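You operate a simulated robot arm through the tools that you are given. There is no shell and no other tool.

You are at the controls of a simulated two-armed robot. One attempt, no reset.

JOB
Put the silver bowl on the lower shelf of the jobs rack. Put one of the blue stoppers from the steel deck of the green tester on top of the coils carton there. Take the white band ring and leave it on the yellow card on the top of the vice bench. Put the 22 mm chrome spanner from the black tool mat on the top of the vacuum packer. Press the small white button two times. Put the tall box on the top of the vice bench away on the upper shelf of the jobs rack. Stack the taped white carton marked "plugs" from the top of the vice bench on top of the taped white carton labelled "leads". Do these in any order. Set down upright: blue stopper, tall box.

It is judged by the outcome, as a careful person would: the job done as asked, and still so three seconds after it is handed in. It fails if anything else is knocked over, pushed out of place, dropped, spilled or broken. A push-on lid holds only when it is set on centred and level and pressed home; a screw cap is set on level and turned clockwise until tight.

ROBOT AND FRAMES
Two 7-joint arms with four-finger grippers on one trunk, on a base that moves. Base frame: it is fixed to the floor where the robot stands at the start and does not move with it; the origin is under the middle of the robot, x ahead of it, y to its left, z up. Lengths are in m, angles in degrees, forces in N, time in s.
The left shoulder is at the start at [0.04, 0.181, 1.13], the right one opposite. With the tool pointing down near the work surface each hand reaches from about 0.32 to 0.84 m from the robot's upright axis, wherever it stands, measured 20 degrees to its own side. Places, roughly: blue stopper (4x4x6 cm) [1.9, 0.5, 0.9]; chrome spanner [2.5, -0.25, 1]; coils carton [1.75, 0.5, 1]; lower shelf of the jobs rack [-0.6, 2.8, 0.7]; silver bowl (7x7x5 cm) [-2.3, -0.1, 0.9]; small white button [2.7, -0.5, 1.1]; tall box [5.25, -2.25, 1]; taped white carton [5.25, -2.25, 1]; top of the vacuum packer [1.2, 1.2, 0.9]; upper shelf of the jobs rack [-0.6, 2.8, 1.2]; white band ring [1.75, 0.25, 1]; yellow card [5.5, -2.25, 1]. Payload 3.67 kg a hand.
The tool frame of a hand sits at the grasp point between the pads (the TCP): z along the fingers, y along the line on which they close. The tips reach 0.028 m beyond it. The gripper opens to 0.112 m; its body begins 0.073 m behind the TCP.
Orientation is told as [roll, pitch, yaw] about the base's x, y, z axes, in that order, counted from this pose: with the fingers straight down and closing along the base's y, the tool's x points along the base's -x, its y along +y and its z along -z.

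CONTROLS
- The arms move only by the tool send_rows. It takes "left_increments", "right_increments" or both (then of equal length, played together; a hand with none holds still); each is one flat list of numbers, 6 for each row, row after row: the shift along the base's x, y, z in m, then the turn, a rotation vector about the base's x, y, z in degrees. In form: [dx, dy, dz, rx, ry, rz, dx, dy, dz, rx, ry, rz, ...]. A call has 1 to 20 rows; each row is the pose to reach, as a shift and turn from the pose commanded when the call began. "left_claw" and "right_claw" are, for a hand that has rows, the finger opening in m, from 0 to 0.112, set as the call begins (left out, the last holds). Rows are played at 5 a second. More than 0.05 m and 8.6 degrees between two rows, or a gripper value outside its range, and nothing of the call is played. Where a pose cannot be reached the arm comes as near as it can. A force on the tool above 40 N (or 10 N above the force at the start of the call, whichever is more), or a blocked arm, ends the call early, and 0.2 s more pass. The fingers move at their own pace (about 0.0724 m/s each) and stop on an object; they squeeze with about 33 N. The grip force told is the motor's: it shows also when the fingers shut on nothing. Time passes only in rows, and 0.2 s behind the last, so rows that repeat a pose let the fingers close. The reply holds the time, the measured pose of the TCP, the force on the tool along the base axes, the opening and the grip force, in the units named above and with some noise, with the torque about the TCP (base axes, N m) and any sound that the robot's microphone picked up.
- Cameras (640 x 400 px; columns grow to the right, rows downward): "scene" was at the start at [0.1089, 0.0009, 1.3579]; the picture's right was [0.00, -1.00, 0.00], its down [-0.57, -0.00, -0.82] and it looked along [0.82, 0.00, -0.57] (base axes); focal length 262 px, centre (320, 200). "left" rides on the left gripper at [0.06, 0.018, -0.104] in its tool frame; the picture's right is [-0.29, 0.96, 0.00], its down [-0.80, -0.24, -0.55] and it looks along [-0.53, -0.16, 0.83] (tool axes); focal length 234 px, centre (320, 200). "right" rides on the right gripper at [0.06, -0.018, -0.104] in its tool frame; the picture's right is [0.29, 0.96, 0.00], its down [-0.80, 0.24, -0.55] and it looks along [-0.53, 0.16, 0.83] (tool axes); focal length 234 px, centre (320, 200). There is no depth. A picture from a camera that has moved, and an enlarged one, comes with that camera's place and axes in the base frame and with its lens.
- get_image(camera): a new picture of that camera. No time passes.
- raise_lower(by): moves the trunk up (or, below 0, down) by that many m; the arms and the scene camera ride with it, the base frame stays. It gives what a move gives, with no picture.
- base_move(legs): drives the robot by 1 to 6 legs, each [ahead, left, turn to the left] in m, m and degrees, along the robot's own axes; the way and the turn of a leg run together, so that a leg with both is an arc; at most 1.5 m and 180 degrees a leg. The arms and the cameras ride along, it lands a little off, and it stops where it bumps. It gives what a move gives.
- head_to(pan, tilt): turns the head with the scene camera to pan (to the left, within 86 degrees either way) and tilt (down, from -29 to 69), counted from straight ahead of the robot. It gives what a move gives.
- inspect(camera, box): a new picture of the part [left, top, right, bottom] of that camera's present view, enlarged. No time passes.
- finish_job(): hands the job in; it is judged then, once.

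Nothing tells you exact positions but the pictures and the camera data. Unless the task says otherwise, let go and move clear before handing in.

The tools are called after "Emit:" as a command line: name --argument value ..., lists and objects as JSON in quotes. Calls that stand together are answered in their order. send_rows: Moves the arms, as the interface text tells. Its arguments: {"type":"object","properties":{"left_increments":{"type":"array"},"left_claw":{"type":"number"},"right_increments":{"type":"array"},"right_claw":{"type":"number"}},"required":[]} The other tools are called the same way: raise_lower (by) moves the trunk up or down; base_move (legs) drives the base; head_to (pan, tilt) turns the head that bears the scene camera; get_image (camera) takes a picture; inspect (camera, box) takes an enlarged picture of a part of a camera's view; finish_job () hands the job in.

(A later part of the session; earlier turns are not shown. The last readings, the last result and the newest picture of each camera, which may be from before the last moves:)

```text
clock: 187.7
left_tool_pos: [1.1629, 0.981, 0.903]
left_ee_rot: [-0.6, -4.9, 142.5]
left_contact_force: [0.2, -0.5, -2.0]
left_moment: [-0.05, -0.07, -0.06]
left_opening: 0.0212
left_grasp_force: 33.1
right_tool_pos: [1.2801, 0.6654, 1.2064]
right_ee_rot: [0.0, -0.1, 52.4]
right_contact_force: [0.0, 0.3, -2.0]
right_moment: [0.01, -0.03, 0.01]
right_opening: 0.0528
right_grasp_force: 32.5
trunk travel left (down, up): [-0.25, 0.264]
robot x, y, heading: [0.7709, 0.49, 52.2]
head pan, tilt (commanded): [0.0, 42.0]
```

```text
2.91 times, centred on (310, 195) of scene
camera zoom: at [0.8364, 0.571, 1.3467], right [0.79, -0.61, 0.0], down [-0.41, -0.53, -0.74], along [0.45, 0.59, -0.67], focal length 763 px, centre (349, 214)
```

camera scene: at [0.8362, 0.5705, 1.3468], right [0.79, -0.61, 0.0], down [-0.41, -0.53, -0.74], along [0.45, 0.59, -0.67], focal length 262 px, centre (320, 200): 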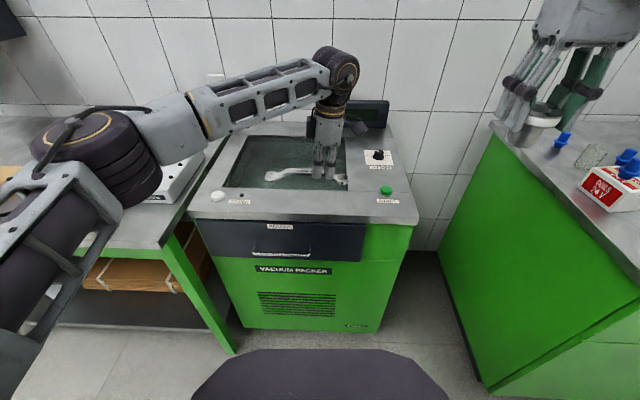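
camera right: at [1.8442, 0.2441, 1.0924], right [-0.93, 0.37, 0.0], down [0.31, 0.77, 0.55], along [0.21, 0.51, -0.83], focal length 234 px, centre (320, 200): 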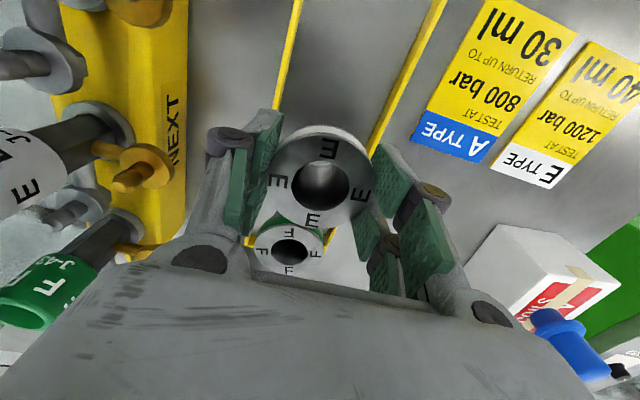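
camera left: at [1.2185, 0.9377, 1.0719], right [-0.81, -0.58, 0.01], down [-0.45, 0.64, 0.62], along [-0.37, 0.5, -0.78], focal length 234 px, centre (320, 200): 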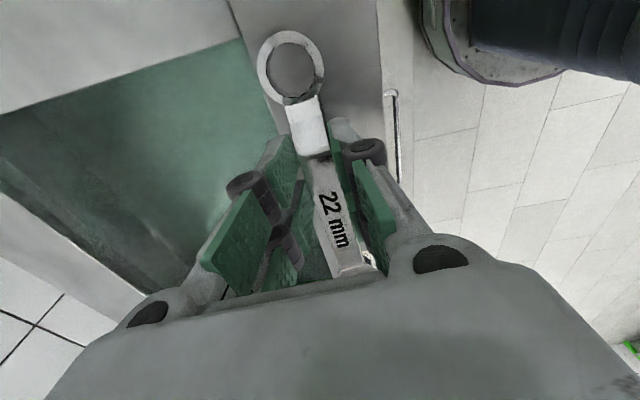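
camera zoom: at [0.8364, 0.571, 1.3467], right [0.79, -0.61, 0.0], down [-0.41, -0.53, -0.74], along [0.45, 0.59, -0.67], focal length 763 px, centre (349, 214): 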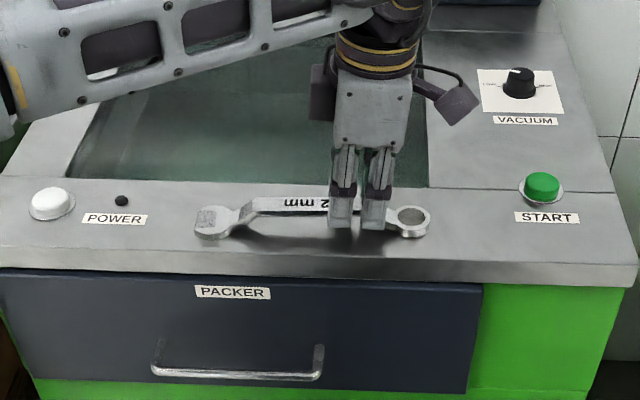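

Now well centred on the rim. Lower the last millimetres.

Emit:
send_rows --left_increments '[0, 0, -0.001, 0, 0, 0, 0, 0, -0.002, 0, 0, 0, 0, 0, -0.003, 0, 0, 0]'

```text
clock: 188.5
left_tool_pos: [1.1631, 0.9812, 0.9028]
left_ee_rot: [-0.8, -5.0, 142.5]
left_contact_force: [0.8, 2.4, 12.8]
left_moment: [0.48, 0.87, -0.23]
left_opening: 0.0214
left_grasp_force: 33.0
right_tool_pos: [1.2806, 0.6645, 1.2082]
right_ee_rot: [0.0, 0.0, 52.5]
right_contact_force: [-0.2, -0.2, -2.3]
right_moment: [-0.02, 0.01, 0.04]
right_opening: 0.0529
right_grasp_force: 33.5
trunk travel left (down, up): [-0.25, 0.264]
robot x, y, heading: [0.7726, 0.4884, 52.6]
head pan, tilt (commanded): [0.0, 42.0]
```

In contact. Open the fingers and rise straight up.

Emit:
send_rows --left_increments '[0, 0, 0.001, 0, 0, 0, 0, 0, 0.001, 0, 0, 0, 0, 0, 0.001, 0, 0, 0, 0, 0, 0.02, 0, 0, 0, 0, 0, 0.06, 0, 0, 0, 0, 0, 0.1, 0, 0, 0, 0, 0, 0.15, 0, 0, 0, 0, 0, 0.2, 0, 0, 0, 0, 0, 0.24, 0, 0, 0]' --left_claw 0.05

Emit:
inspect --camera "scene" --box '[200, 130, 420, 260]'

```text
clock: 190.5
left_tool_pos: [1.1617, 0.9809, 1.1459]
left_ee_rot: [-0.6, -5.0, 142.5]
left_contact_force: [-0.9, -0.8, 0.5]
left_moment: [0.04, -0.01, -0.01]
left_opening: 0.05
left_grasp_force: 0.0
right_tool_pos: [1.2804, 0.6647, 1.2064]
right_ee_rot: [0.0, -0.1, 52.4]
right_contact_force: [0.5, 0.7, -1.2]
right_moment: [-0.02, -0.03, 0.03]
right_opening: 0.053
right_grasp_force: 33.0
trunk travel left (down, up): [-0.25, 0.264]
robot x, y, heading: [0.7726, 0.4878, 52.5]
head pan, tilt (commanded): [0.0, 42.0]
```

```text
2.91 times, centred on (310, 195) of scene
camera zoom: at [0.8361, 0.5698, 1.3468], right [0.79, -0.61, 0.0], down [-0.41, -0.53, -0.74], along [0.45, 0.59, -0.67], focal length 763 px, centre (349, 214)
```

zoom: 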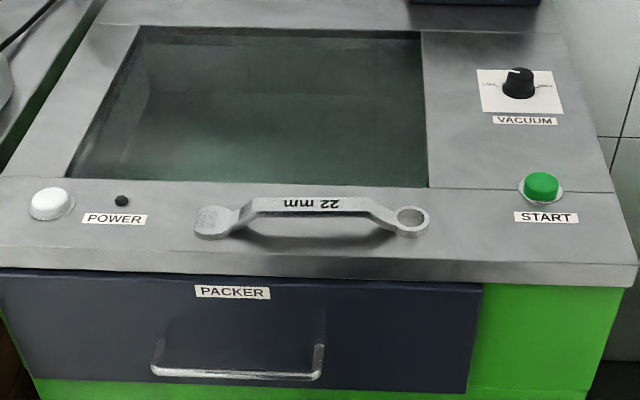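

Spanner is neatly on the packer's front rim. Next: return the left hand to home pose, back off, and drive to the vice bench with the ring.

Emit:
send_rows --left_increments '[0, 0, 0, 0, 0, -8.2, 0, 0, 0, 0, 0, -16.4, 0, 0, 0, 0, 0, -24.6, 0, 0, 0, 0, 0, -32.8, 0, 0, 0, 0, 0, -41, 0, 0, 0, 0, 0, -49.2, 0, 0, 0, 0, 0, -57.4, 0, 0, 0, 0, 0, -65.6, 0, 0, 0, 0, 0, -73.8, 0, 0, 0, 0, 0, -82, 0, 0, 0, 0, 0, -90, 0, 0, 0, 0, 0, -90]'

Emit:
send_rows --left_increments '[-0.045, -0.02, 0.02, -2, 1.5, 0, -0.09, -0.03, 0.04, -3.97, 3.04, 0, -0.135, -0.03, 0.06, -3.97, 3.04, 0, -0.18, -0.03, 0.06, -3.97, 3.04, 0, -0.22, -0.03, 0.06, -3.97, 3.04, 0, -0.25, -0.03, 0.06, -3.97, 3.04, 0, -0.25, -0.03, 0.06, -3.97, 3.04, 0]'

Emit:
base_move --legs '[[-0.6, 0, 0]]'

Emit:
head_to --pan 60 --tilt 18

Emit:
get_image --camera "scene"

```text
clock: 193.1
left_tool_pos: [1.1637, 0.9819, 1.1402]
left_ee_rot: [-0.6, -4.9, 52.4]
left_contact_force: [-0.5, 0.1, 0.4]
left_moment: [0.02, -0.01, -0.02]
left_opening: 0.0503
left_grasp_force: 0.0
right_tool_pos: [1.2818, 0.6649, 1.2059]
right_ee_rot: [0.0, -0.1, 52.4]
right_contact_force: [0.1, -0.3, -1.1]
right_moment: [-0.04, 0.01, -0.01]
right_opening: 0.0528
right_grasp_force: 33.5
trunk travel left (down, up): [-0.25, 0.264]
robot x, y, heading: [0.7728, 0.4865, 52.4]
head pan, tilt (commanded): [0.0, 42.0]
```

```text
refused: row 1 steps farther than a row can; nothing moved
```

```text
clock: 196.6
left_tool_pos: [0.7963, 0.5053, 1.1411]
left_ee_rot: [-0.6, -5.1, 52.7]
left_contact_force: [-0.2, 0.1, 0.7]
left_moment: [-0.01, 0.02, -0.01]
left_opening: 0.0499
left_grasp_force: 0.0
right_tool_pos: [0.913, 0.1904, 1.2063]
right_ee_rot: [0.0, 0.0, 52.6]
right_contact_force: [0.3, 0.6, -0.4]
right_moment: [0.01, -0.05, 0.02]
right_opening: 0.053
right_grasp_force: 33.0
trunk travel left (down, up): [-0.25, 0.264]
robot x, y, heading: [0.4065, 0.0113, 52.7]
head pan, tilt (commanded): [0.0, 42.0]
```

```text
clock: 197.9
left_tool_pos: [0.7951, 0.5055, 1.1399]
left_ee_rot: [-0.6, -5.0, 52.8]
left_contact_force: [1.1, 0.0, 0.1]
left_moment: [-0.02, 0.03, 0.02]
left_opening: 0.05
left_grasp_force: 0.0
right_tool_pos: [0.9142, 0.1906, 1.206]
right_ee_rot: [0.1, 0.0, 52.6]
right_contact_force: [-0.4, 0.4, -1.5]
right_moment: [0.0, -0.04, 0.02]
right_opening: 0.0528
right_grasp_force: 33.1
trunk travel left (down, up): [-0.25, 0.264]
robot x, y, heading: [0.4059, 0.0093, 52.4]
head pan, tilt (commanded): [60.0, 18.0]
```

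```text
taken
camera scene: at [0.383, 0.114, 1.3844], right [0.92, 0.38, 0.0], down [0.12, -0.29, -0.95], along [-0.36, 0.88, -0.31], focal length 262 px, centre (320, 200)
```

scene: 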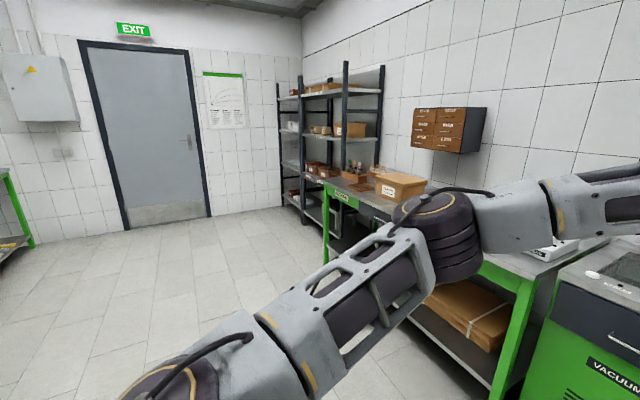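

Fix the left hand retraction with smaller steps, and look along the aisle to the right before driving.

Emit:
send_rows --left_increments '[-0.035, -0.01, 0.015, -2, 1.5, 0, -0.07, -0.02, 0.03, -3.97, 3.04, 0, -0.105, -0.02, 0.045, -3.97, 3.04, 0, -0.14, -0.02, 0.06, -3.97, 3.04, 0, -0.18, -0.02, 0.06, -3.97, 3.04, 0, -0.22, -0.02, 0.06, -3.97, 3.04, 0, -0.22, -0.02, 0.06, -3.97, 3.04, 0]'

Emit:
head_to --pan -80 --tilt 15

Emit:
get_image --camera "scene"

```text
clock: 199.5
left_tool_pos: [0.5778, 0.4861, 1.1993]
left_ee_rot: [-0.5, 0.1, 52.7]
left_contact_force: [0.1, 1.0, -0.7]
left_moment: [0.04, 0.04, 0.01]
left_opening: 0.0497
left_grasp_force: 0.1
right_tool_pos: [0.9164, 0.1889, 1.2064]
right_ee_rot: [0.0, 0.2, 52.5]
right_contact_force: [0.9, 0.8, -3.2]
right_moment: [0.02, 0.04, -0.02]
right_opening: 0.0529
right_grasp_force: 32.7
trunk travel left (down, up): [-0.25, 0.264]
robot x, y, heading: [0.4027, 0.0143, 52.5]
head pan, tilt (commanded): [60.0, 18.0]
```

```text
clock: 201.7
left_tool_pos: [0.5745, 0.4855, 1.198]
left_ee_rot: [-0.6, 0.1, 52.8]
left_contact_force: [-0.6, 0.0, -0.1]
left_moment: [-0.02, 0.05, -0.02]
left_opening: 0.05
left_grasp_force: 0.1
right_tool_pos: [0.9131, 0.1902, 1.2068]
right_ee_rot: [0.0, 0.1, 52.6]
right_contact_force: [0.2, -0.6, -2.1]
right_moment: [-0.01, -0.03, 0.01]
right_opening: 0.0529
right_grasp_force: 32.9
trunk travel left (down, up): [-0.25, 0.264]
robot x, y, heading: [0.4086, 0.0057, 52.4]
head pan, tilt (commanded): [-80.0, 15.0]
```

```text
taken
camera scene: at [0.5015, -0.0153, 1.3893], right [-0.46, -0.89, 0.0], down [-0.23, 0.12, -0.97], along [0.86, -0.45, -0.26], focal length 262 px, centre (320, 200)
```

scene: 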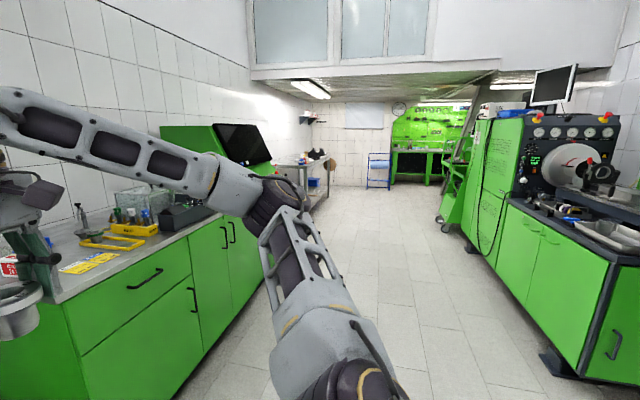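

The aisle is clear. Drive right along it about 4.4 m and look at the vice bench.

Emit:
base_move --legs '[[0, -1.5, 0], [0, -1.5, 0], [0, -1.4, 0]]'

Emit:
head_to --pan -20 --tilt 20

Emit:
get_image --camera "scene"

```text
clock: 223.5
left_tool_pos: [4.0687, -2.2501, 1.1997]
left_ee_rot: [-0.5, 0.0, 51.7]
left_contact_force: [0.0, -0.3, -0.8]
left_moment: [-0.01, -0.04, 0.0]
left_opening: 0.0499
left_grasp_force: 0.0
right_tool_pos: [4.401, -2.5542, 1.2072]
right_ee_rot: [-0.1, 0.1, 51.6]
right_contact_force: [0.6, -0.2, -3.0]
right_moment: [0.01, 0.01, 0.02]
right_opening: 0.0527
right_grasp_force: 32.9
trunk travel left (down, up): [-0.25, 0.264]
robot x, y, heading: [3.8889, -2.724, 51.6]
head pan, tilt (commanded): [-80.0, 15.0]
```

```text
clock: 224.8
left_tool_pos: [4.0691, -2.2504, 1.1986]
left_ee_rot: [-0.6, 0.0, 51.8]
left_contact_force: [-0.9, 0.2, -0.9]
left_moment: [-0.02, 0.01, -0.05]
left_opening: 0.0501
left_grasp_force: 0.0
right_tool_pos: [4.4012, -2.5528, 1.2069]
right_ee_rot: [-0.1, 0.0, 51.6]
right_contact_force: [0.5, 0.1, -1.7]
right_moment: [-0.01, -0.02, 0.01]
right_opening: 0.0528
right_grasp_force: 33.2
trunk travel left (down, up): [-0.25, 0.264]
robot x, y, heading: [3.8908, -2.7219, 51.6]
head pan, tilt (commanded): [-20.0, 20.0]
```

```text
taken
camera scene: at [3.983, -2.6582, 1.3811], right [0.52, -0.85, 0.0], down [-0.29, -0.18, -0.94], along [0.8, 0.49, -0.34], focal length 262 px, centre (320, 200)
```

scene: 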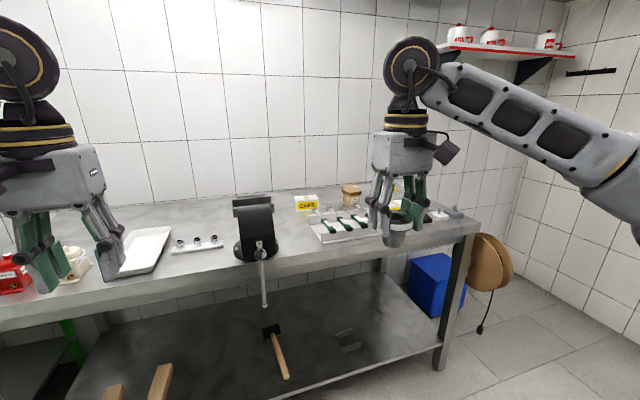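

The vice bench is in front. Look at it in detail.

Emit:
inspect --camera "scene" --box '[160, 150, 480, 290]'

Emit:
head_to --pan 20 --tilt 25

Emit:
get_image --camera "scene"

Emit:
inspect --camera "scene" --box '[160, 150, 480, 300]'

```text
2.00 times, centred on (320, 220) of scene
camera zoom: at [3.983, -2.6582, 1.3811], right [0.52, -0.85, 0.0], down [-0.29, -0.18, -0.94], along [0.8, 0.49, -0.34], focal length 525 px, centre (320, 160)
```

zoom: 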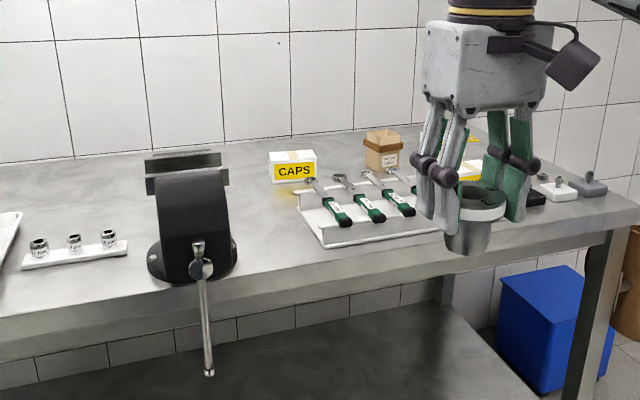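

```text
clock: 225.9
left_tool_pos: [4.0676, -2.2507, 1.199]
left_ee_rot: [-0.6, 0.0, 51.7]
left_contact_force: [-0.1, -0.1, -0.1]
left_moment: [0.02, 0.0, 0.02]
left_opening: 0.0499
left_grasp_force: 0.1
right_tool_pos: [4.4028, -2.5535, 1.2066]
right_ee_rot: [0.1, -0.1, 51.6]
right_contact_force: [0.1, 0.1, -2.0]
right_moment: [0.0, 0.0, -0.02]
right_opening: 0.0529
right_grasp_force: 32.9
trunk travel left (down, up): [-0.25, 0.264]
robot x, y, heading: [3.8905, -2.7238, 51.6]
head pan, tilt (commanded): [20.0, 25.0]
```

```text
taken
camera scene: at [3.9328, -2.6195, 1.373], right [0.95, -0.32, 0.0], down [-0.13, -0.4, -0.91], along [0.29, 0.86, -0.42], focal length 262 px, centre (320, 200)
```

scene: 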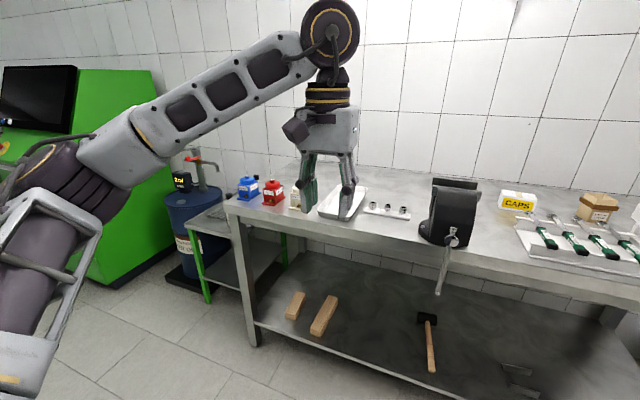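

```text
2.00 times, centred on (320, 225) of scene
camera zoom: at [3.9328, -2.6195, 1.373], right [0.95, -0.32, 0.0], down [-0.13, -0.4, -0.91], along [0.29, 0.86, -0.42], focal length 525 px, centre (320, 150)
```

zoom: 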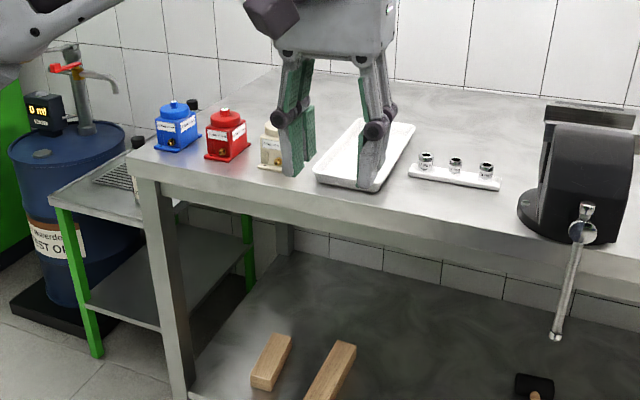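

The part of the bench I need is to the right, hidden by my right hand. Move further right and look again.

Emit:
base_move --legs '[[0, -0.75, 0]]'

Emit:
head_to --pan 0 --tilt 22

Emit:
get_image --camera "scene"

Emit:
inspect --camera "scene" --box '[150, 140, 450, 280]'

```text
clock: 230.1
left_tool_pos: [4.659, -2.7175, 1.1997]
left_ee_rot: [-0.6, 0.1, 52.1]
left_contact_force: [-0.4, 0.6, -0.4]
left_moment: [0.0, 0.02, 0.02]
left_opening: 0.05
left_grasp_force: 0.1
right_tool_pos: [4.9946, -3.0183, 1.2067]
right_ee_rot: [-0.1, 0.0, 51.9]
right_contact_force: [0.6, -0.8, -2.0]
right_moment: [0.02, 0.0, 0.01]
right_opening: 0.0529
right_grasp_force: 33.2
trunk travel left (down, up): [-0.25, 0.264]
robot x, y, heading: [4.4828, -3.1912, 52.2]
head pan, tilt (commanded): [20.0, 25.0]
```

```text
clock: 230.9
left_tool_pos: [4.658, -2.717, 1.1993]
left_ee_rot: [-0.5, 0.0, 52.1]
left_contact_force: [0.0, 0.2, -0.3]
left_moment: [-0.02, -0.02, 0.0]
left_opening: 0.0499
left_grasp_force: 0.2
right_tool_pos: [4.9943, -3.0182, 1.2075]
right_ee_rot: [0.1, 0.0, 51.9]
right_contact_force: [-0.5, -0.8, -1.7]
right_moment: [0.0, -0.02, 0.02]
right_opening: 0.0524
right_grasp_force: 33.0
trunk travel left (down, up): [-0.25, 0.264]
robot x, y, heading: [4.4843, -3.1882, 51.8]
head pan, tilt (commanded): [0.0, 22.0]
```

```text
taken
camera scene: at [4.554, -3.1012, 1.3779], right [0.79, -0.62, 0.0], down [-0.23, -0.3, -0.93], along [0.57, 0.73, -0.38], focal length 262 px, centre (320, 200)
```

scene: 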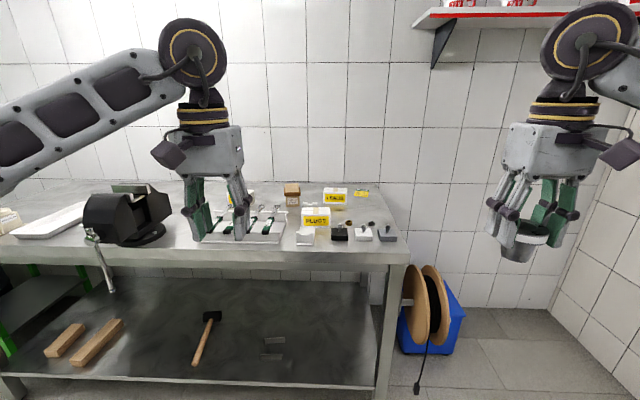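

```text
2.13 times, centred on (300, 210) of scene
camera zoom: at [4.554, -3.1012, 1.3779], right [0.79, -0.62, 0.0], down [-0.23, -0.3, -0.93], along [0.57, 0.73, -0.38], focal length 560 px, centre (363, 179)
```

zoom: 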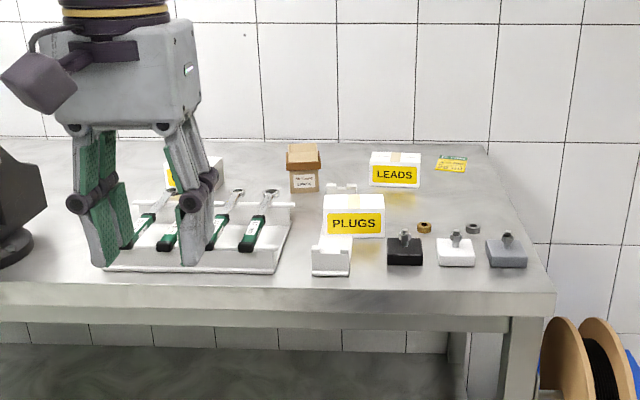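

Now I see it all: tall brown box, PLUGS carton, LEADS carton behind it, and the yellow card at the back right. The card is deep on the bench, so I'll stand close and turn left so the right shoulder is nearer. First approach.

Emit:
base_move --legs '[[0.28, -0.13, 0]]'

Emit:
head_to --pan 0 --tilt 40

Emit:
get_image --camera "scene"

Emit:
inspect --camera "scene" --box '[200, 90, 440, 240]'

```text
clock: 233.0
left_tool_pos: [4.9364, -2.5743, 1.199]
left_ee_rot: [-0.6, 0.0, 51.9]
left_contact_force: [0.7, 1.1, 0.2]
left_moment: [0.0, 0.02, -0.02]
left_opening: 0.0501
left_grasp_force: 0.0
right_tool_pos: [5.2694, -2.8769, 1.2066]
right_ee_rot: [0.0, 0.1, 51.9]
right_contact_force: [-0.1, 0.6, -1.8]
right_moment: [0.01, 0.02, -0.02]
right_opening: 0.053
right_grasp_force: 33.0
trunk travel left (down, up): [-0.25, 0.264]
robot x, y, heading: [4.7577, -3.0467, 51.4]
head pan, tilt (commanded): [0.0, 22.0]
```

```text
clock: 233.8
left_tool_pos: [4.9357, -2.5749, 1.1985]
left_ee_rot: [-0.6, 0.0, 51.9]
left_contact_force: [0.4, 0.5, -0.1]
left_moment: [0.02, 0.01, 0.02]
left_opening: 0.0498
left_grasp_force: 0.0
right_tool_pos: [5.2706, -2.8773, 1.2073]
right_ee_rot: [0.0, 0.0, 51.7]
right_contact_force: [1.1, 0.0, -2.0]
right_moment: [-0.03, -0.01, -0.01]
right_opening: 0.0529
right_grasp_force: 32.6
trunk travel left (down, up): [-0.25, 0.264]
robot x, y, heading: [4.7621, -3.0478, 51.4]
head pan, tilt (commanded): [0.0, 40.0]
```

```text
taken
camera scene: at [4.8248, -2.9646, 1.3498], right [0.79, -0.62, 0.0], down [-0.4, -0.5, -0.77], along [0.47, 0.6, -0.64], focal length 262 px, centre (320, 200)
```

scene: 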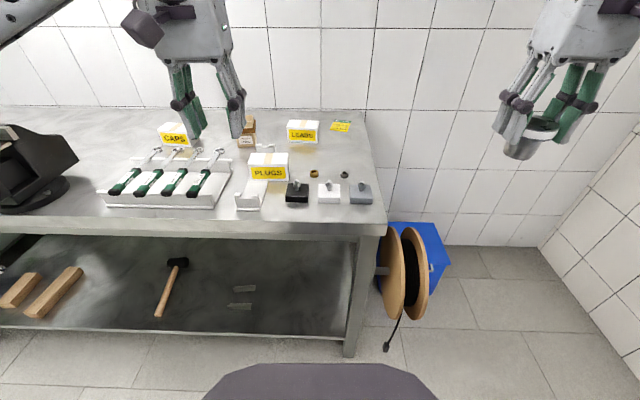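

```text
2.67 times, centred on (320, 165) of scene
camera zoom: at [4.8248, -2.9646, 1.3498], right [0.79, -0.62, 0.0], down [-0.4, -0.5, -0.77], along [0.47, 0.6, -0.64], focal length 700 px, centre (320, 293)
```

zoom: 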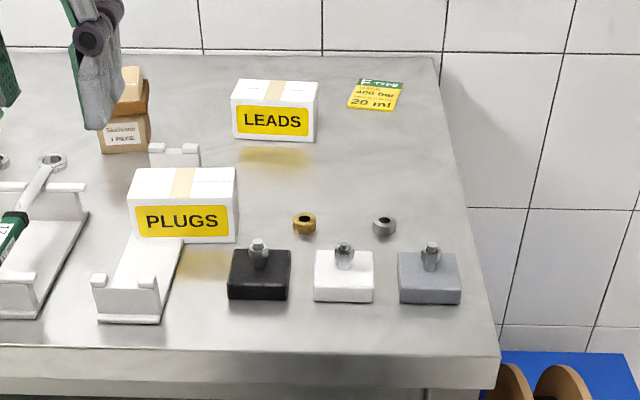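

Clear view: the "F TYPE" yellow card is at the back right. Move 15 cm closer and turn left 50° so the right arm reaches it.

Emit:
base_move --legs '[[0.15, 0, 0], [0, 0, 50]]'

Emit:
head_to --pan -50 --tilt 40

Emit:
get_image --camera "scene"

```text
clock: 237.7
left_tool_pos: [4.6059, -2.4907, 1.1994]
left_ee_rot: [-0.6, 0.0, 101.5]
left_contact_force: [-0.4, 0.3, -0.1]
left_moment: [0.0, 0.02, -0.03]
left_opening: 0.0501
left_grasp_force: 0.0
right_tool_pos: [5.054, -2.4308, 1.2064]
right_ee_rot: [0.0, 0.0, 101.2]
right_contact_force: [0.0, -0.3, -1.7]
right_moment: [-0.03, -0.01, 0.0]
right_opening: 0.0528
right_grasp_force: 32.8
trunk travel left (down, up): [-0.25, 0.264]
robot x, y, heading: [4.8523, -2.9284, 101.2]
head pan, tilt (commanded): [0.0, 40.0]
```

```text
clock: 238.9
left_tool_pos: [4.6065, -2.4886, 1.1984]
left_ee_rot: [-0.6, 0.0, 101.5]
left_contact_force: [0.2, -0.4, 0.1]
left_moment: [0.02, 0.01, -0.02]
left_opening: 0.05
left_grasp_force: 0.2
right_tool_pos: [5.0513, -2.4317, 1.2061]
right_ee_rot: [0.1, 0.0, 101.3]
right_contact_force: [-0.1, -0.2, -2.4]
right_moment: [-0.05, 0.01, 0.0]
right_opening: 0.0529
right_grasp_force: 33.1
trunk travel left (down, up): [-0.25, 0.264]
robot x, y, heading: [4.8533, -2.9331, 101.7]
head pan, tilt (commanded): [-50.0, 40.0]
```

```text
taken
camera scene: at [4.9011, -2.8437, 1.3497], right [0.78, -0.62, 0.0], down [-0.4, -0.5, -0.77], along [0.48, 0.6, -0.64], focal length 262 px, centre (320, 200)
```

scene: 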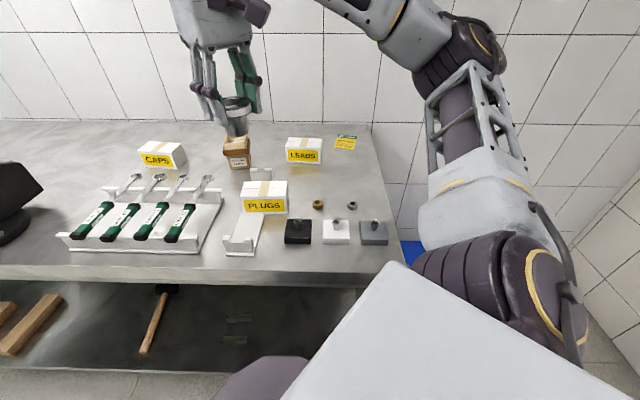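

Emit:
inspect --camera "scene" --box '[220, 110, 400, 260]'

Emit:
get_image --camera "right"

```text
2.67 times, centred on (310, 185) of scene
camera zoom: at [4.9011, -2.8437, 1.3497], right [0.78, -0.62, 0.0], down [-0.4, -0.5, -0.77], along [0.48, 0.6, -0.64], focal length 700 px, centre (347, 240)
```

zoom: 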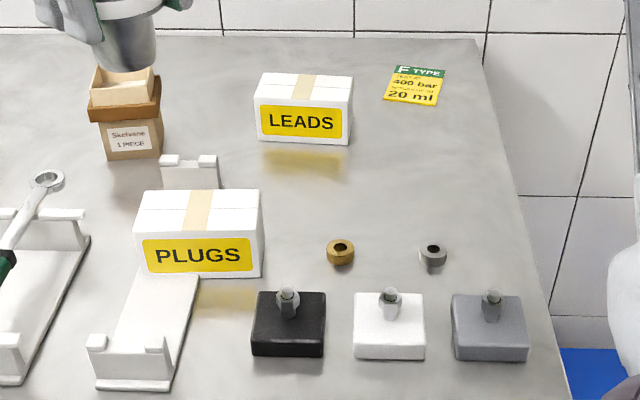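

```text
taken
camera right: at [5.0829, -2.4858, 1.31], right [-0.88, -0.47, 0.0], down [-0.39, 0.73, 0.55], along [-0.26, 0.49, -0.83], focal length 234 px, centre (320, 200)
```

right: 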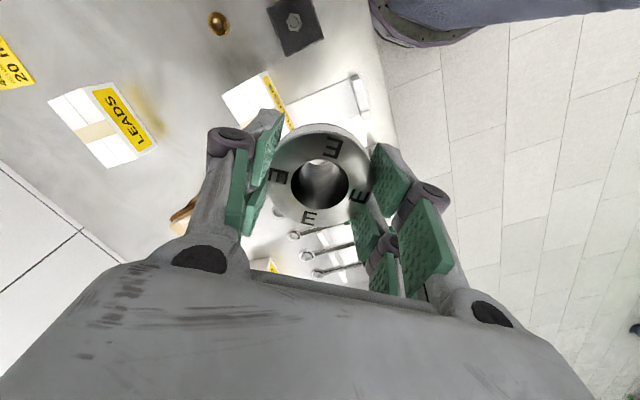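

Card centre ≈ (5.513, −2.227). I nudge the base a little closer, then carry the ring to a point just in front of the card, turning the hand to face it.

Emit:
base_move --legs '[[0.016, -0.019, 0]]'

Emit:
send_rows --right_increments '[0.04, 0.01, -0.009, 0, 0, -5.5, 0.08, 0.02, -0.019, 0, 0, -11, 0.12, 0.03, -0.029, 0, 0, -16.5, 0.16, 0.04, -0.038, 0, 0, -22, 0.2, 0.05, -0.048, 0, 0, -27.5, 0.24, 0.06, -0.057, 0, 0, -33, 0.28, 0.07, -0.067, 0, 0, -38.5, 0.32, 0.08, -0.076, 0, 0, -44, 0.3617, 0.0907, -0.086, 0, 0, -49.5, 0.3617, 0.0907, -0.086, 0, 0, -49.5]'

Emit:
get_image --camera "scene"

Emit:
get_image --camera "right"

```text
clock: 239.7
left_tool_pos: [4.6188, -2.4719, 1.2001]
left_ee_rot: [-0.8, -0.1, 101.5]
left_contact_force: [-0.7, -0.5, -0.5]
left_moment: [0.05, -0.03, -0.02]
left_opening: 0.05
left_grasp_force: 0.0
right_tool_pos: [5.0664, -2.416, 1.2085]
right_ee_rot: [-0.3, -0.1, 101.4]
right_contact_force: [-0.2, 0.0, -1.0]
right_moment: [0.0, 0.0, 0.03]
right_opening: 0.0531
right_grasp_force: 33.0
trunk travel left (down, up): [-0.25, 0.264]
robot x, y, heading: [4.8666, -2.9101, 101.3]
head pan, tilt (commanded): [-50.0, 40.0]
```

```text
clock: 241.9
left_tool_pos: [4.6195, -2.4707, 1.2002]
left_ee_rot: [-0.7, 0.0, 101.5]
left_contact_force: [-0.3, -0.1, 0.3]
left_moment: [0.02, -0.04, -0.02]
left_opening: 0.0499
left_grasp_force: 0.1
right_tool_pos: [5.4261, -2.3196, 1.1214]
right_ee_rot: [-0.1, -0.1, 51.9]
right_contact_force: [-1.1, -0.4, -2.0]
right_moment: [0.0, -0.04, 0.02]
right_opening: 0.053
right_grasp_force: 33.3
trunk travel left (down, up): [-0.25, 0.264]
robot x, y, heading: [4.8681, -2.9108, 101.4]
head pan, tilt (commanded): [-50.0, 40.0]
```

```text
taken
camera scene: at [4.9157, -2.825, 1.3498], right [0.78, -0.62, 0.0], down [-0.4, -0.5, -0.77], along [0.48, 0.6, -0.64], focal length 262 px, centre (320, 200)
```

scene: 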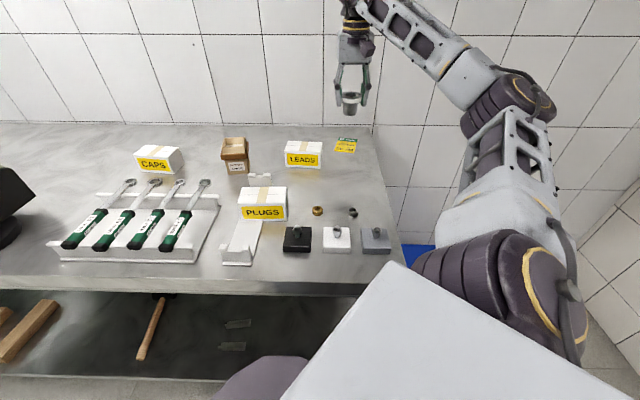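

```text
taken
camera right: at [5.4047, -2.3775, 1.2244], right [-0.93, 0.36, 0.0], down [0.3, 0.78, 0.55], along [0.2, 0.52, -0.83], focal length 234 px, centre (320, 200)
```

right: 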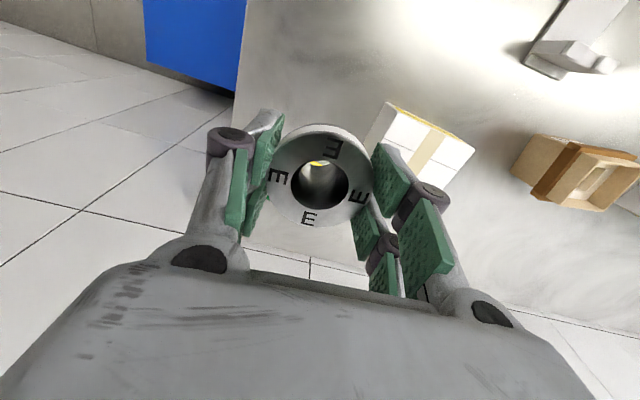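

The card is visible right below/ahead. Move forward over it with a slight 8° forward tilt and lower partway.

Emit:
send_rows --right_increments '[0.02, 0.022, -0.02, 2, -1.6, 0, 0.04, 0.045, -0.045, 4, -3.2, 0, 0.057, 0.067, -0.07, 6.3, -4.94, 0, 0.0737, 0.0884, -0.085, 6.3, -4.94, 0, 0.0737, 0.0884, -0.085, 6.3, -4.94, 0]'

Emit:
inspect --camera "scene" --box '[260, 60, 420, 180]'

Emit:
get_image --camera "right"

```text
clock: 243.1
left_tool_pos: [4.621, -2.4699, 1.1995]
left_ee_rot: [-0.6, 0.0, 101.5]
left_contact_force: [-1.0, -0.5, -0.3]
left_moment: [-0.01, 0.0, -0.03]
left_opening: 0.0499
left_grasp_force: 0.0
right_tool_pos: [5.5038, -2.2329, 1.0364]
right_ee_rot: [0.0, -8.1, 51.9]
right_contact_force: [-0.3, 0.1, -1.5]
right_moment: [0.01, 0.0, 0.02]
right_opening: 0.0528
right_grasp_force: 32.9
trunk travel left (down, up): [-0.25, 0.264]
robot x, y, heading: [4.8645, -2.913, 101.4]
head pan, tilt (commanded): [-50.0, 40.0]
```

```text
3.33 times, centred on (340, 120) of scene
camera zoom: at [4.9164, -2.8256, 1.3498], right [0.78, -0.62, 0.0], down [-0.4, -0.5, -0.77], along [0.48, 0.6, -0.64], focal length 874 px, centre (253, 467)
```

zoom: 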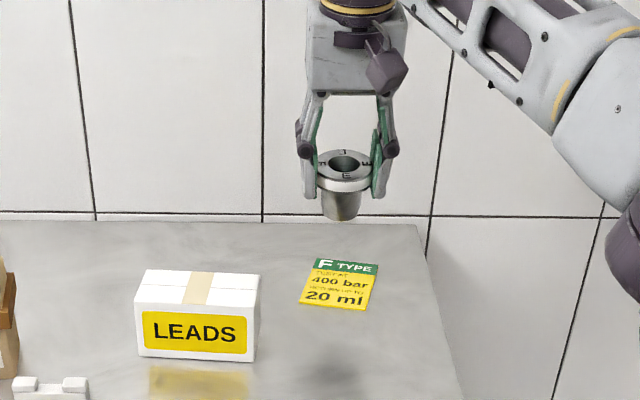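

```text
taken
camera right: at [5.4724, -2.3015, 1.1313], right [-0.93, 0.37, -0.04], down [0.25, 0.71, 0.66], along [0.27, 0.6, -0.75], focal length 234 px, centre (320, 200)
```

right: 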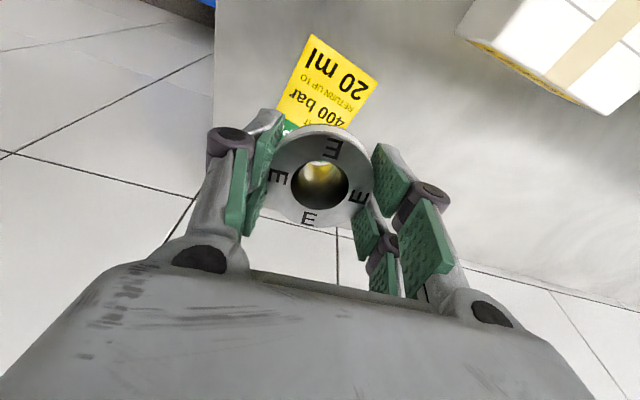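

Projection shows the ring will land at the card's centre. Lower it.

Emit:
send_rows --right_increments '[0, 0, -0.025, 0, 0, 0, 0, 0, -0.05, 0, 0, 0, 0, 0, -0.064, 0, 0, 0, 0, 0, -0.064, 0, 0, 0]'

Emit:
inspect --camera "scene" --box '[260, 60, 420, 180]'

```text
clock: 244.1
left_tool_pos: [4.6206, -2.4711, 1.2006]
left_ee_rot: [-0.7, 0.0, 101.5]
left_contact_force: [0.7, -0.3, 0.7]
left_moment: [-0.01, -0.01, -0.04]
left_opening: 0.05
left_grasp_force: 0.1
right_tool_pos: [5.5034, -2.2322, 0.9713]
right_ee_rot: [-0.1, -8.0, 51.9]
right_contact_force: [-0.2, 0.8, -2.7]
right_moment: [0.03, 0.01, 0.02]
right_opening: 0.0527
right_grasp_force: 32.9
trunk travel left (down, up): [-0.25, 0.264]
robot x, y, heading: [4.8696, -2.9123, 101.5]
head pan, tilt (commanded): [-50.0, 40.0]
```

```text
3.33 times, centred on (340, 120) of scene
camera zoom: at [4.9165, -2.8248, 1.3497], right [0.78, -0.62, 0.0], down [-0.4, -0.5, -0.77], along [0.48, 0.6, -0.64], focal length 874 px, centre (253, 467)
```

zoom: 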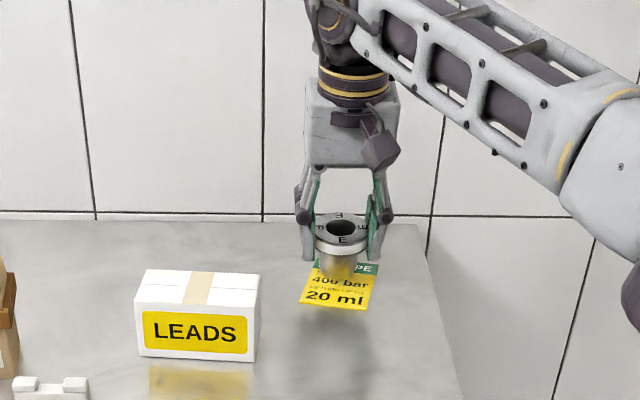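

Emit:
send_rows --right_increments '[0, 0, -0.004, 0, 0, 0, 0, 0, -0.007, 0, 0, 0, 0, 0, -0.009, 0, 0, 0]'

Emit:
send_rows --right_increments '[0, 0, -0.001, 0, 0, 0, 0, 0, -0.002, 0, 0, 0, 0, 0, -0.003, 0, 0, 0]'

```text
clock: 244.9
left_tool_pos: [4.6211, -2.4704, 1.1999]
left_ee_rot: [-0.6, 0.0, 101.5]
left_contact_force: [-0.3, -0.6, -0.2]
left_moment: [-0.01, 0.03, 0.01]
left_opening: 0.05
left_grasp_force: 0.1
right_tool_pos: [5.5026, -2.2338, 0.9639]
right_ee_rot: [0.1, -8.0, 51.9]
right_contact_force: [-0.1, 0.4, -2.1]
right_moment: [-0.06, 0.03, -0.02]
right_opening: 0.053
right_grasp_force: 32.9
trunk travel left (down, up): [-0.25, 0.264]
robot x, y, heading: [4.8691, -2.9099, 101.2]
head pan, tilt (commanded): [-50.0, 40.0]
```

```text
clock: 245.7
left_tool_pos: [4.6213, -2.4703, 1.1995]
left_ee_rot: [-0.8, -0.1, 101.6]
left_contact_force: [0.9, 0.2, -0.4]
left_moment: [0.01, -0.01, 0.0]
left_opening: 0.0501
left_grasp_force: 0.2
right_tool_pos: [5.5017, -2.2347, 0.9595]
right_ee_rot: [0.0, -8.1, 51.9]
right_contact_force: [1.0, 0.8, 0.5]
right_moment: [-0.03, -0.03, 0.0]
right_opening: 0.053
right_grasp_force: 32.7
trunk travel left (down, up): [-0.25, 0.264]
robot x, y, heading: [4.8712, -2.9122, 101.1]
head pan, tilt (commanded): [-50.0, 40.0]
```

Contact just begins. Level the hand to set it flat, then release.

Emit:
send_rows --right_increments '[0, 0, 0.001, -2.4, 1.85, 0, 0, 0, 0.001, -4.7, 3.7, 0, 0, 0, 0.001, -6.3, 4.94, 0, 0, 0, 0.0, -6.3, 4.94, 0]'

Emit:
inspect --camera "scene" --box '[260, 60, 420, 180]'

```text
clock: 246.7
left_tool_pos: [4.6219, -2.4714, 1.1999]
left_ee_rot: [-0.5, 0.0, 101.5]
left_contact_force: [0.2, 0.2, 0.2]
left_moment: [0.0, 0.02, 0.02]
left_opening: 0.0499
left_grasp_force: 0.0
right_tool_pos: [5.5011, -2.2325, 0.9602]
right_ee_rot: [0.1, 0.0, 51.9]
right_contact_force: [0.7, 0.6, -2.2]
right_moment: [0.03, -0.01, 0.01]
right_opening: 0.0527
right_grasp_force: 33.0
trunk travel left (down, up): [-0.25, 0.264]
robot x, y, heading: [4.8649, -2.9098, 101.2]
head pan, tilt (commanded): [-50.0, 40.0]
```

```text
3.33 times, centred on (340, 120) of scene
camera zoom: at [4.9166, -2.8247, 1.3497], right [0.78, -0.62, 0.0], down [-0.4, -0.5, -0.77], along [0.48, 0.6, -0.64], focal length 874 px, centre (253, 467)
```

zoom: 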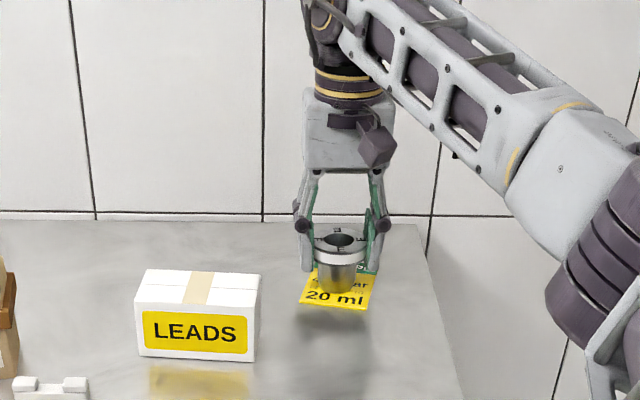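

Level and reachable. Lower the last 2–3 mm.

Emit:
send_rows --right_increments '[0, 0, -0.0015, 0, 0, 0, 0, 0, -0.003, 0, 0, 0, 0, 0, -0.003, 0, 0, 0]'

```text
clock: 247.5
left_tool_pos: [4.6204, -2.4708, 1.1996]
left_ee_rot: [-0.8, 0.0, 101.5]
left_contact_force: [-0.2, -0.6, 0.3]
left_moment: [0.03, 0.02, 0.0]
left_opening: 0.0501
left_grasp_force: 0.0
right_tool_pos: [5.5016, -2.2322, 0.958]
right_ee_rot: [0.1, -0.1, 51.8]
right_contact_force: [1.9, 2.0, 5.5]
right_moment: [0.09, -0.03, -0.01]
right_opening: 0.0531
right_grasp_force: 33.2
trunk travel left (down, up): [-0.25, 0.264]
robot x, y, heading: [4.8682, -2.9157, 101.4]
head pan, tilt (commanded): [-50.0, 40.0]
```

In contact (about +7.5 N over weight). Release and lift straight up.

Emit:
send_rows --right_increments '[0, 0, 0, 0, 0, 0, 0, 0, 0, 0, 0, 0, 0, 0, 0, 0, 0, 0, 0, 0, 0.02, 0, 0, 0, 0, 0, 0.05, 0, 0, 0, 0, 0, 0.08, 0, 0, 0, -0.015, -0.02, 0.11, 0, 0, 0, -0.03, -0.04, 0.13, 0, 0, 0, -0.03, -0.04, 0.13, 0, 0, 0]' --right_claw 0.075

Emit:
inspect --camera "scene" --box '[260, 60, 420, 180]'

```text
clock: 249.5
left_tool_pos: [4.6211, -2.4713, 1.1988]
left_ee_rot: [-0.7, 0.0, 101.5]
left_contact_force: [0.1, -0.2, 0.1]
left_moment: [-0.01, -0.02, -0.02]
left_opening: 0.0502
left_grasp_force: 0.1
right_tool_pos: [5.4703, -2.2725, 1.0885]
right_ee_rot: [-0.1, 0.0, 51.9]
right_contact_force: [0.3, -0.5, -0.3]
right_moment: [0.0, -0.06, -0.05]
right_opening: 0.0751
right_grasp_force: 0.1
trunk travel left (down, up): [-0.25, 0.264]
robot x, y, heading: [4.8662, -2.9106, 101.4]
head pan, tilt (commanded): [-50.0, 40.0]
```

```text
3.33 times, centred on (340, 120) of scene
camera zoom: at [4.9165, -2.8239, 1.3496], right [0.78, -0.62, 0.0], down [-0.4, -0.5, -0.77], along [0.48, 0.6, -0.64], focal length 874 px, centre (253, 467)
```

zoom: 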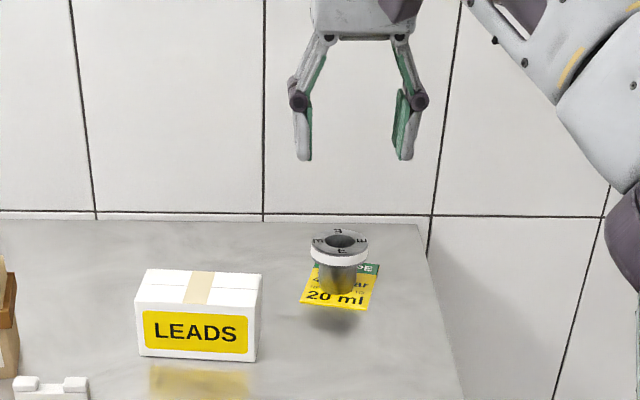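

The ring stands on the card. Next the PLUGS carton: move the right hand above it, turned so the fingers close across its 6–7 cm depth.

Emit:
send_rows --right_increments '[-0.02, -0.005, 0.03, 0, 0, -8, -0.05, -0.012, 0.05, 0, 0, -16, -0.085, -0.02, 0.06, 0, 0, -24, -0.12, -0.03, 0.06, 0, 0, -32, -0.155, -0.038, 0.06, 0, 0, -40, -0.19, -0.046, 0.06, 0, 0, -48, -0.225, -0.055, 0.06, 0, 0, -56, -0.26, -0.064, 0.06, 0, 0, -64, -0.295, -0.073, 0.06, 0, 0, -72, -0.33, -0.082, 0.06, 0, 0, -80, -0.3562, -0.089, 0.06, 0, 0, -88, -0.3562, -0.089, 0.06, 0, 0, -90, -0.3562, -0.089, 0.06, 0, 0, -90]' --right_claw 0.1

Emit:
get_image --camera "right"

Emit:
get_image --camera "scene"

```text
clock: 252.3
left_tool_pos: [4.6208, -2.4696, 1.1989]
left_ee_rot: [-0.7, 0.0, 101.5]
left_contact_force: [-0.2, 0.0, -0.1]
left_moment: [0.03, 0.01, 0.0]
left_opening: 0.0503
left_grasp_force: 0.2
right_tool_pos: [5.1148, -2.3633, 1.1463]
right_ee_rot: [-0.2, -0.2, -38.1]
right_contact_force: [0.1, -0.2, 0.4]
right_moment: [0.0, -0.02, 0.04]
right_opening: 0.1003
right_grasp_force: 0.0
trunk travel left (down, up): [-0.25, 0.264]
robot x, y, heading: [4.8659, -2.911, 101.1]
head pan, tilt (commanded): [-50.0, 40.0]
```

```text
taken
camera right: at [5.0579, -2.3394, 1.2506], right [0.36, 0.93, 0.0], down [0.78, -0.3, 0.55], along [0.52, -0.2, -0.83], focal length 234 px, centre (320, 200)
```

right: 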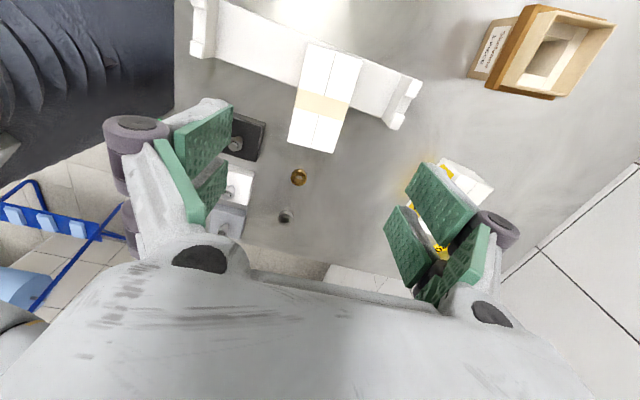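

```text
taken
camera scene: at [4.9159, -2.8247, 1.3497], right [0.78, -0.62, 0.0], down [-0.4, -0.5, -0.77], along [0.48, 0.6, -0.64], focal length 262 px, centre (320, 200)
```

scene: 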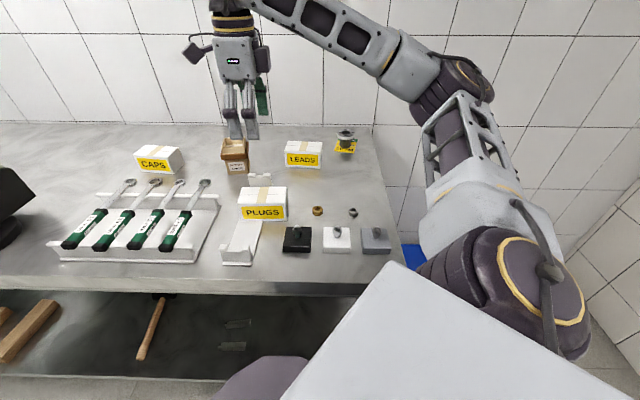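

Emit:
inspect --camera "right" --box '[180, 0, 440, 200]'

Emit:
inspect --camera "scene" --box '[210, 120, 370, 270]'

```text
2.00 times, centred on (310, 100) of right
camera zoom: at [5.0579, -2.3394, 1.2506], right [0.36, 0.93, 0.0], down [0.78, -0.3, 0.55], along [0.52, -0.2, -0.83], focal length 468 px, centre (340, 400)
```

zoom: 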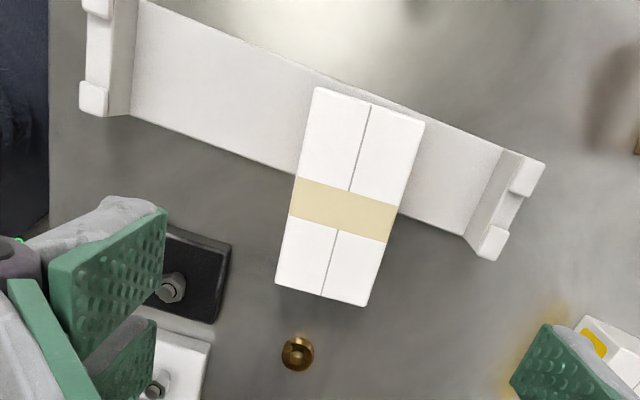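

```text
2.67 times, centred on (290, 195) of scene
camera zoom: at [4.9159, -2.8247, 1.3497], right [0.78, -0.62, 0.0], down [-0.4, -0.5, -0.77], along [0.48, 0.6, -0.64], focal length 700 px, centre (400, 213)
```

zoom: 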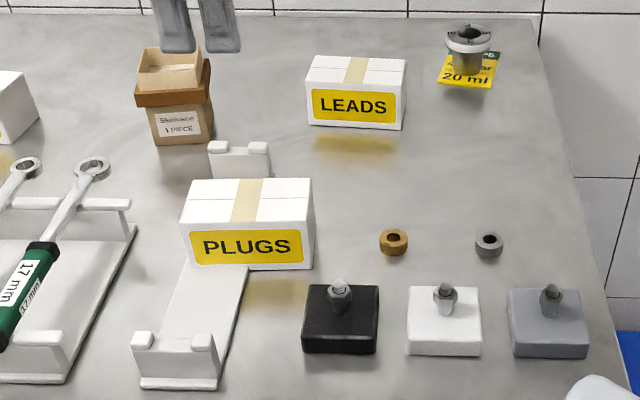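

The hand is aligned with the PLUGS carton (≈11×6 cm). Lower around it and close.

Emit:
send_rows --right_increments '[-0.0019, 0.0036, -0.04, 0, 0, 1, -0.0019, 0.0036, -0.08, 0, 0, 2, -0.0019, 0.0036, -0.12, 0, 0, 2, -0.0019, 0.0036, -0.15, 0, 0, 2, -0.0019, 0.0036, -0.15, 0, 0, 2]'

Emit:
get_image --camera "right"

Emit:
inspect --camera "scene" --box '[210, 120, 370, 270]'

```text
clock: 253.5
left_tool_pos: [4.6202, -2.4697, 1.2014]
left_ee_rot: [-0.7, -0.1, 101.5]
left_contact_force: [-0.6, -0.1, 0.5]
left_moment: [-0.04, 0.01, 0.0]
left_opening: 0.0501
left_grasp_force: 0.1
right_tool_pos: [5.1138, -2.3589, 0.9994]
right_ee_rot: [0.0, 0.0, -36.1]
right_contact_force: [-0.9, 0.0, 0.0]
right_moment: [0.0, 0.0, -0.01]
right_opening: 0.0998
right_grasp_force: 0.0
trunk travel left (down, up): [-0.25, 0.264]
robot x, y, heading: [4.8681, -2.9107, 101.2]
head pan, tilt (commanded): [-50.0, 40.0]
```

```text
taken
camera right: at [5.0549, -2.3378, 1.1021], right [0.33, 0.94, 0.0], down [0.79, -0.28, 0.55], along [0.52, -0.18, -0.83], focal length 234 px, centre (320, 200)
```

right: 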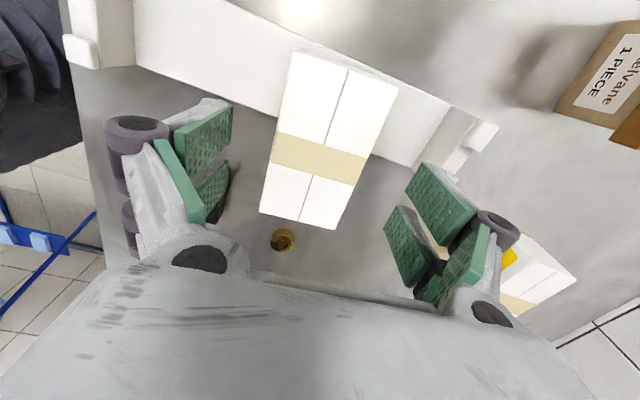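

```text
2.67 times, centred on (290, 195) of scene
camera zoom: at [4.916, -2.8251, 1.3498], right [0.78, -0.62, 0.0], down [-0.4, -0.5, -0.77], along [0.48, 0.6, -0.64], focal length 700 px, centre (400, 213)
```

zoom: 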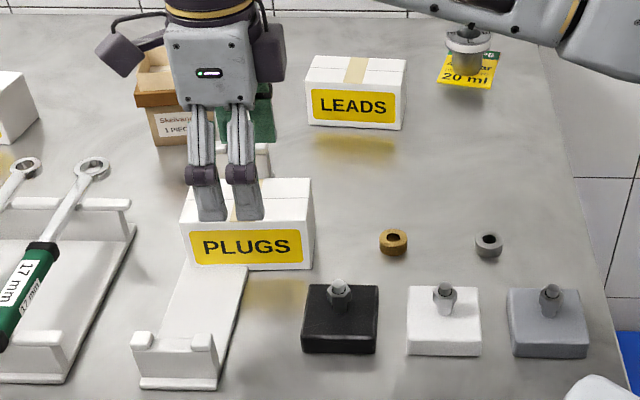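

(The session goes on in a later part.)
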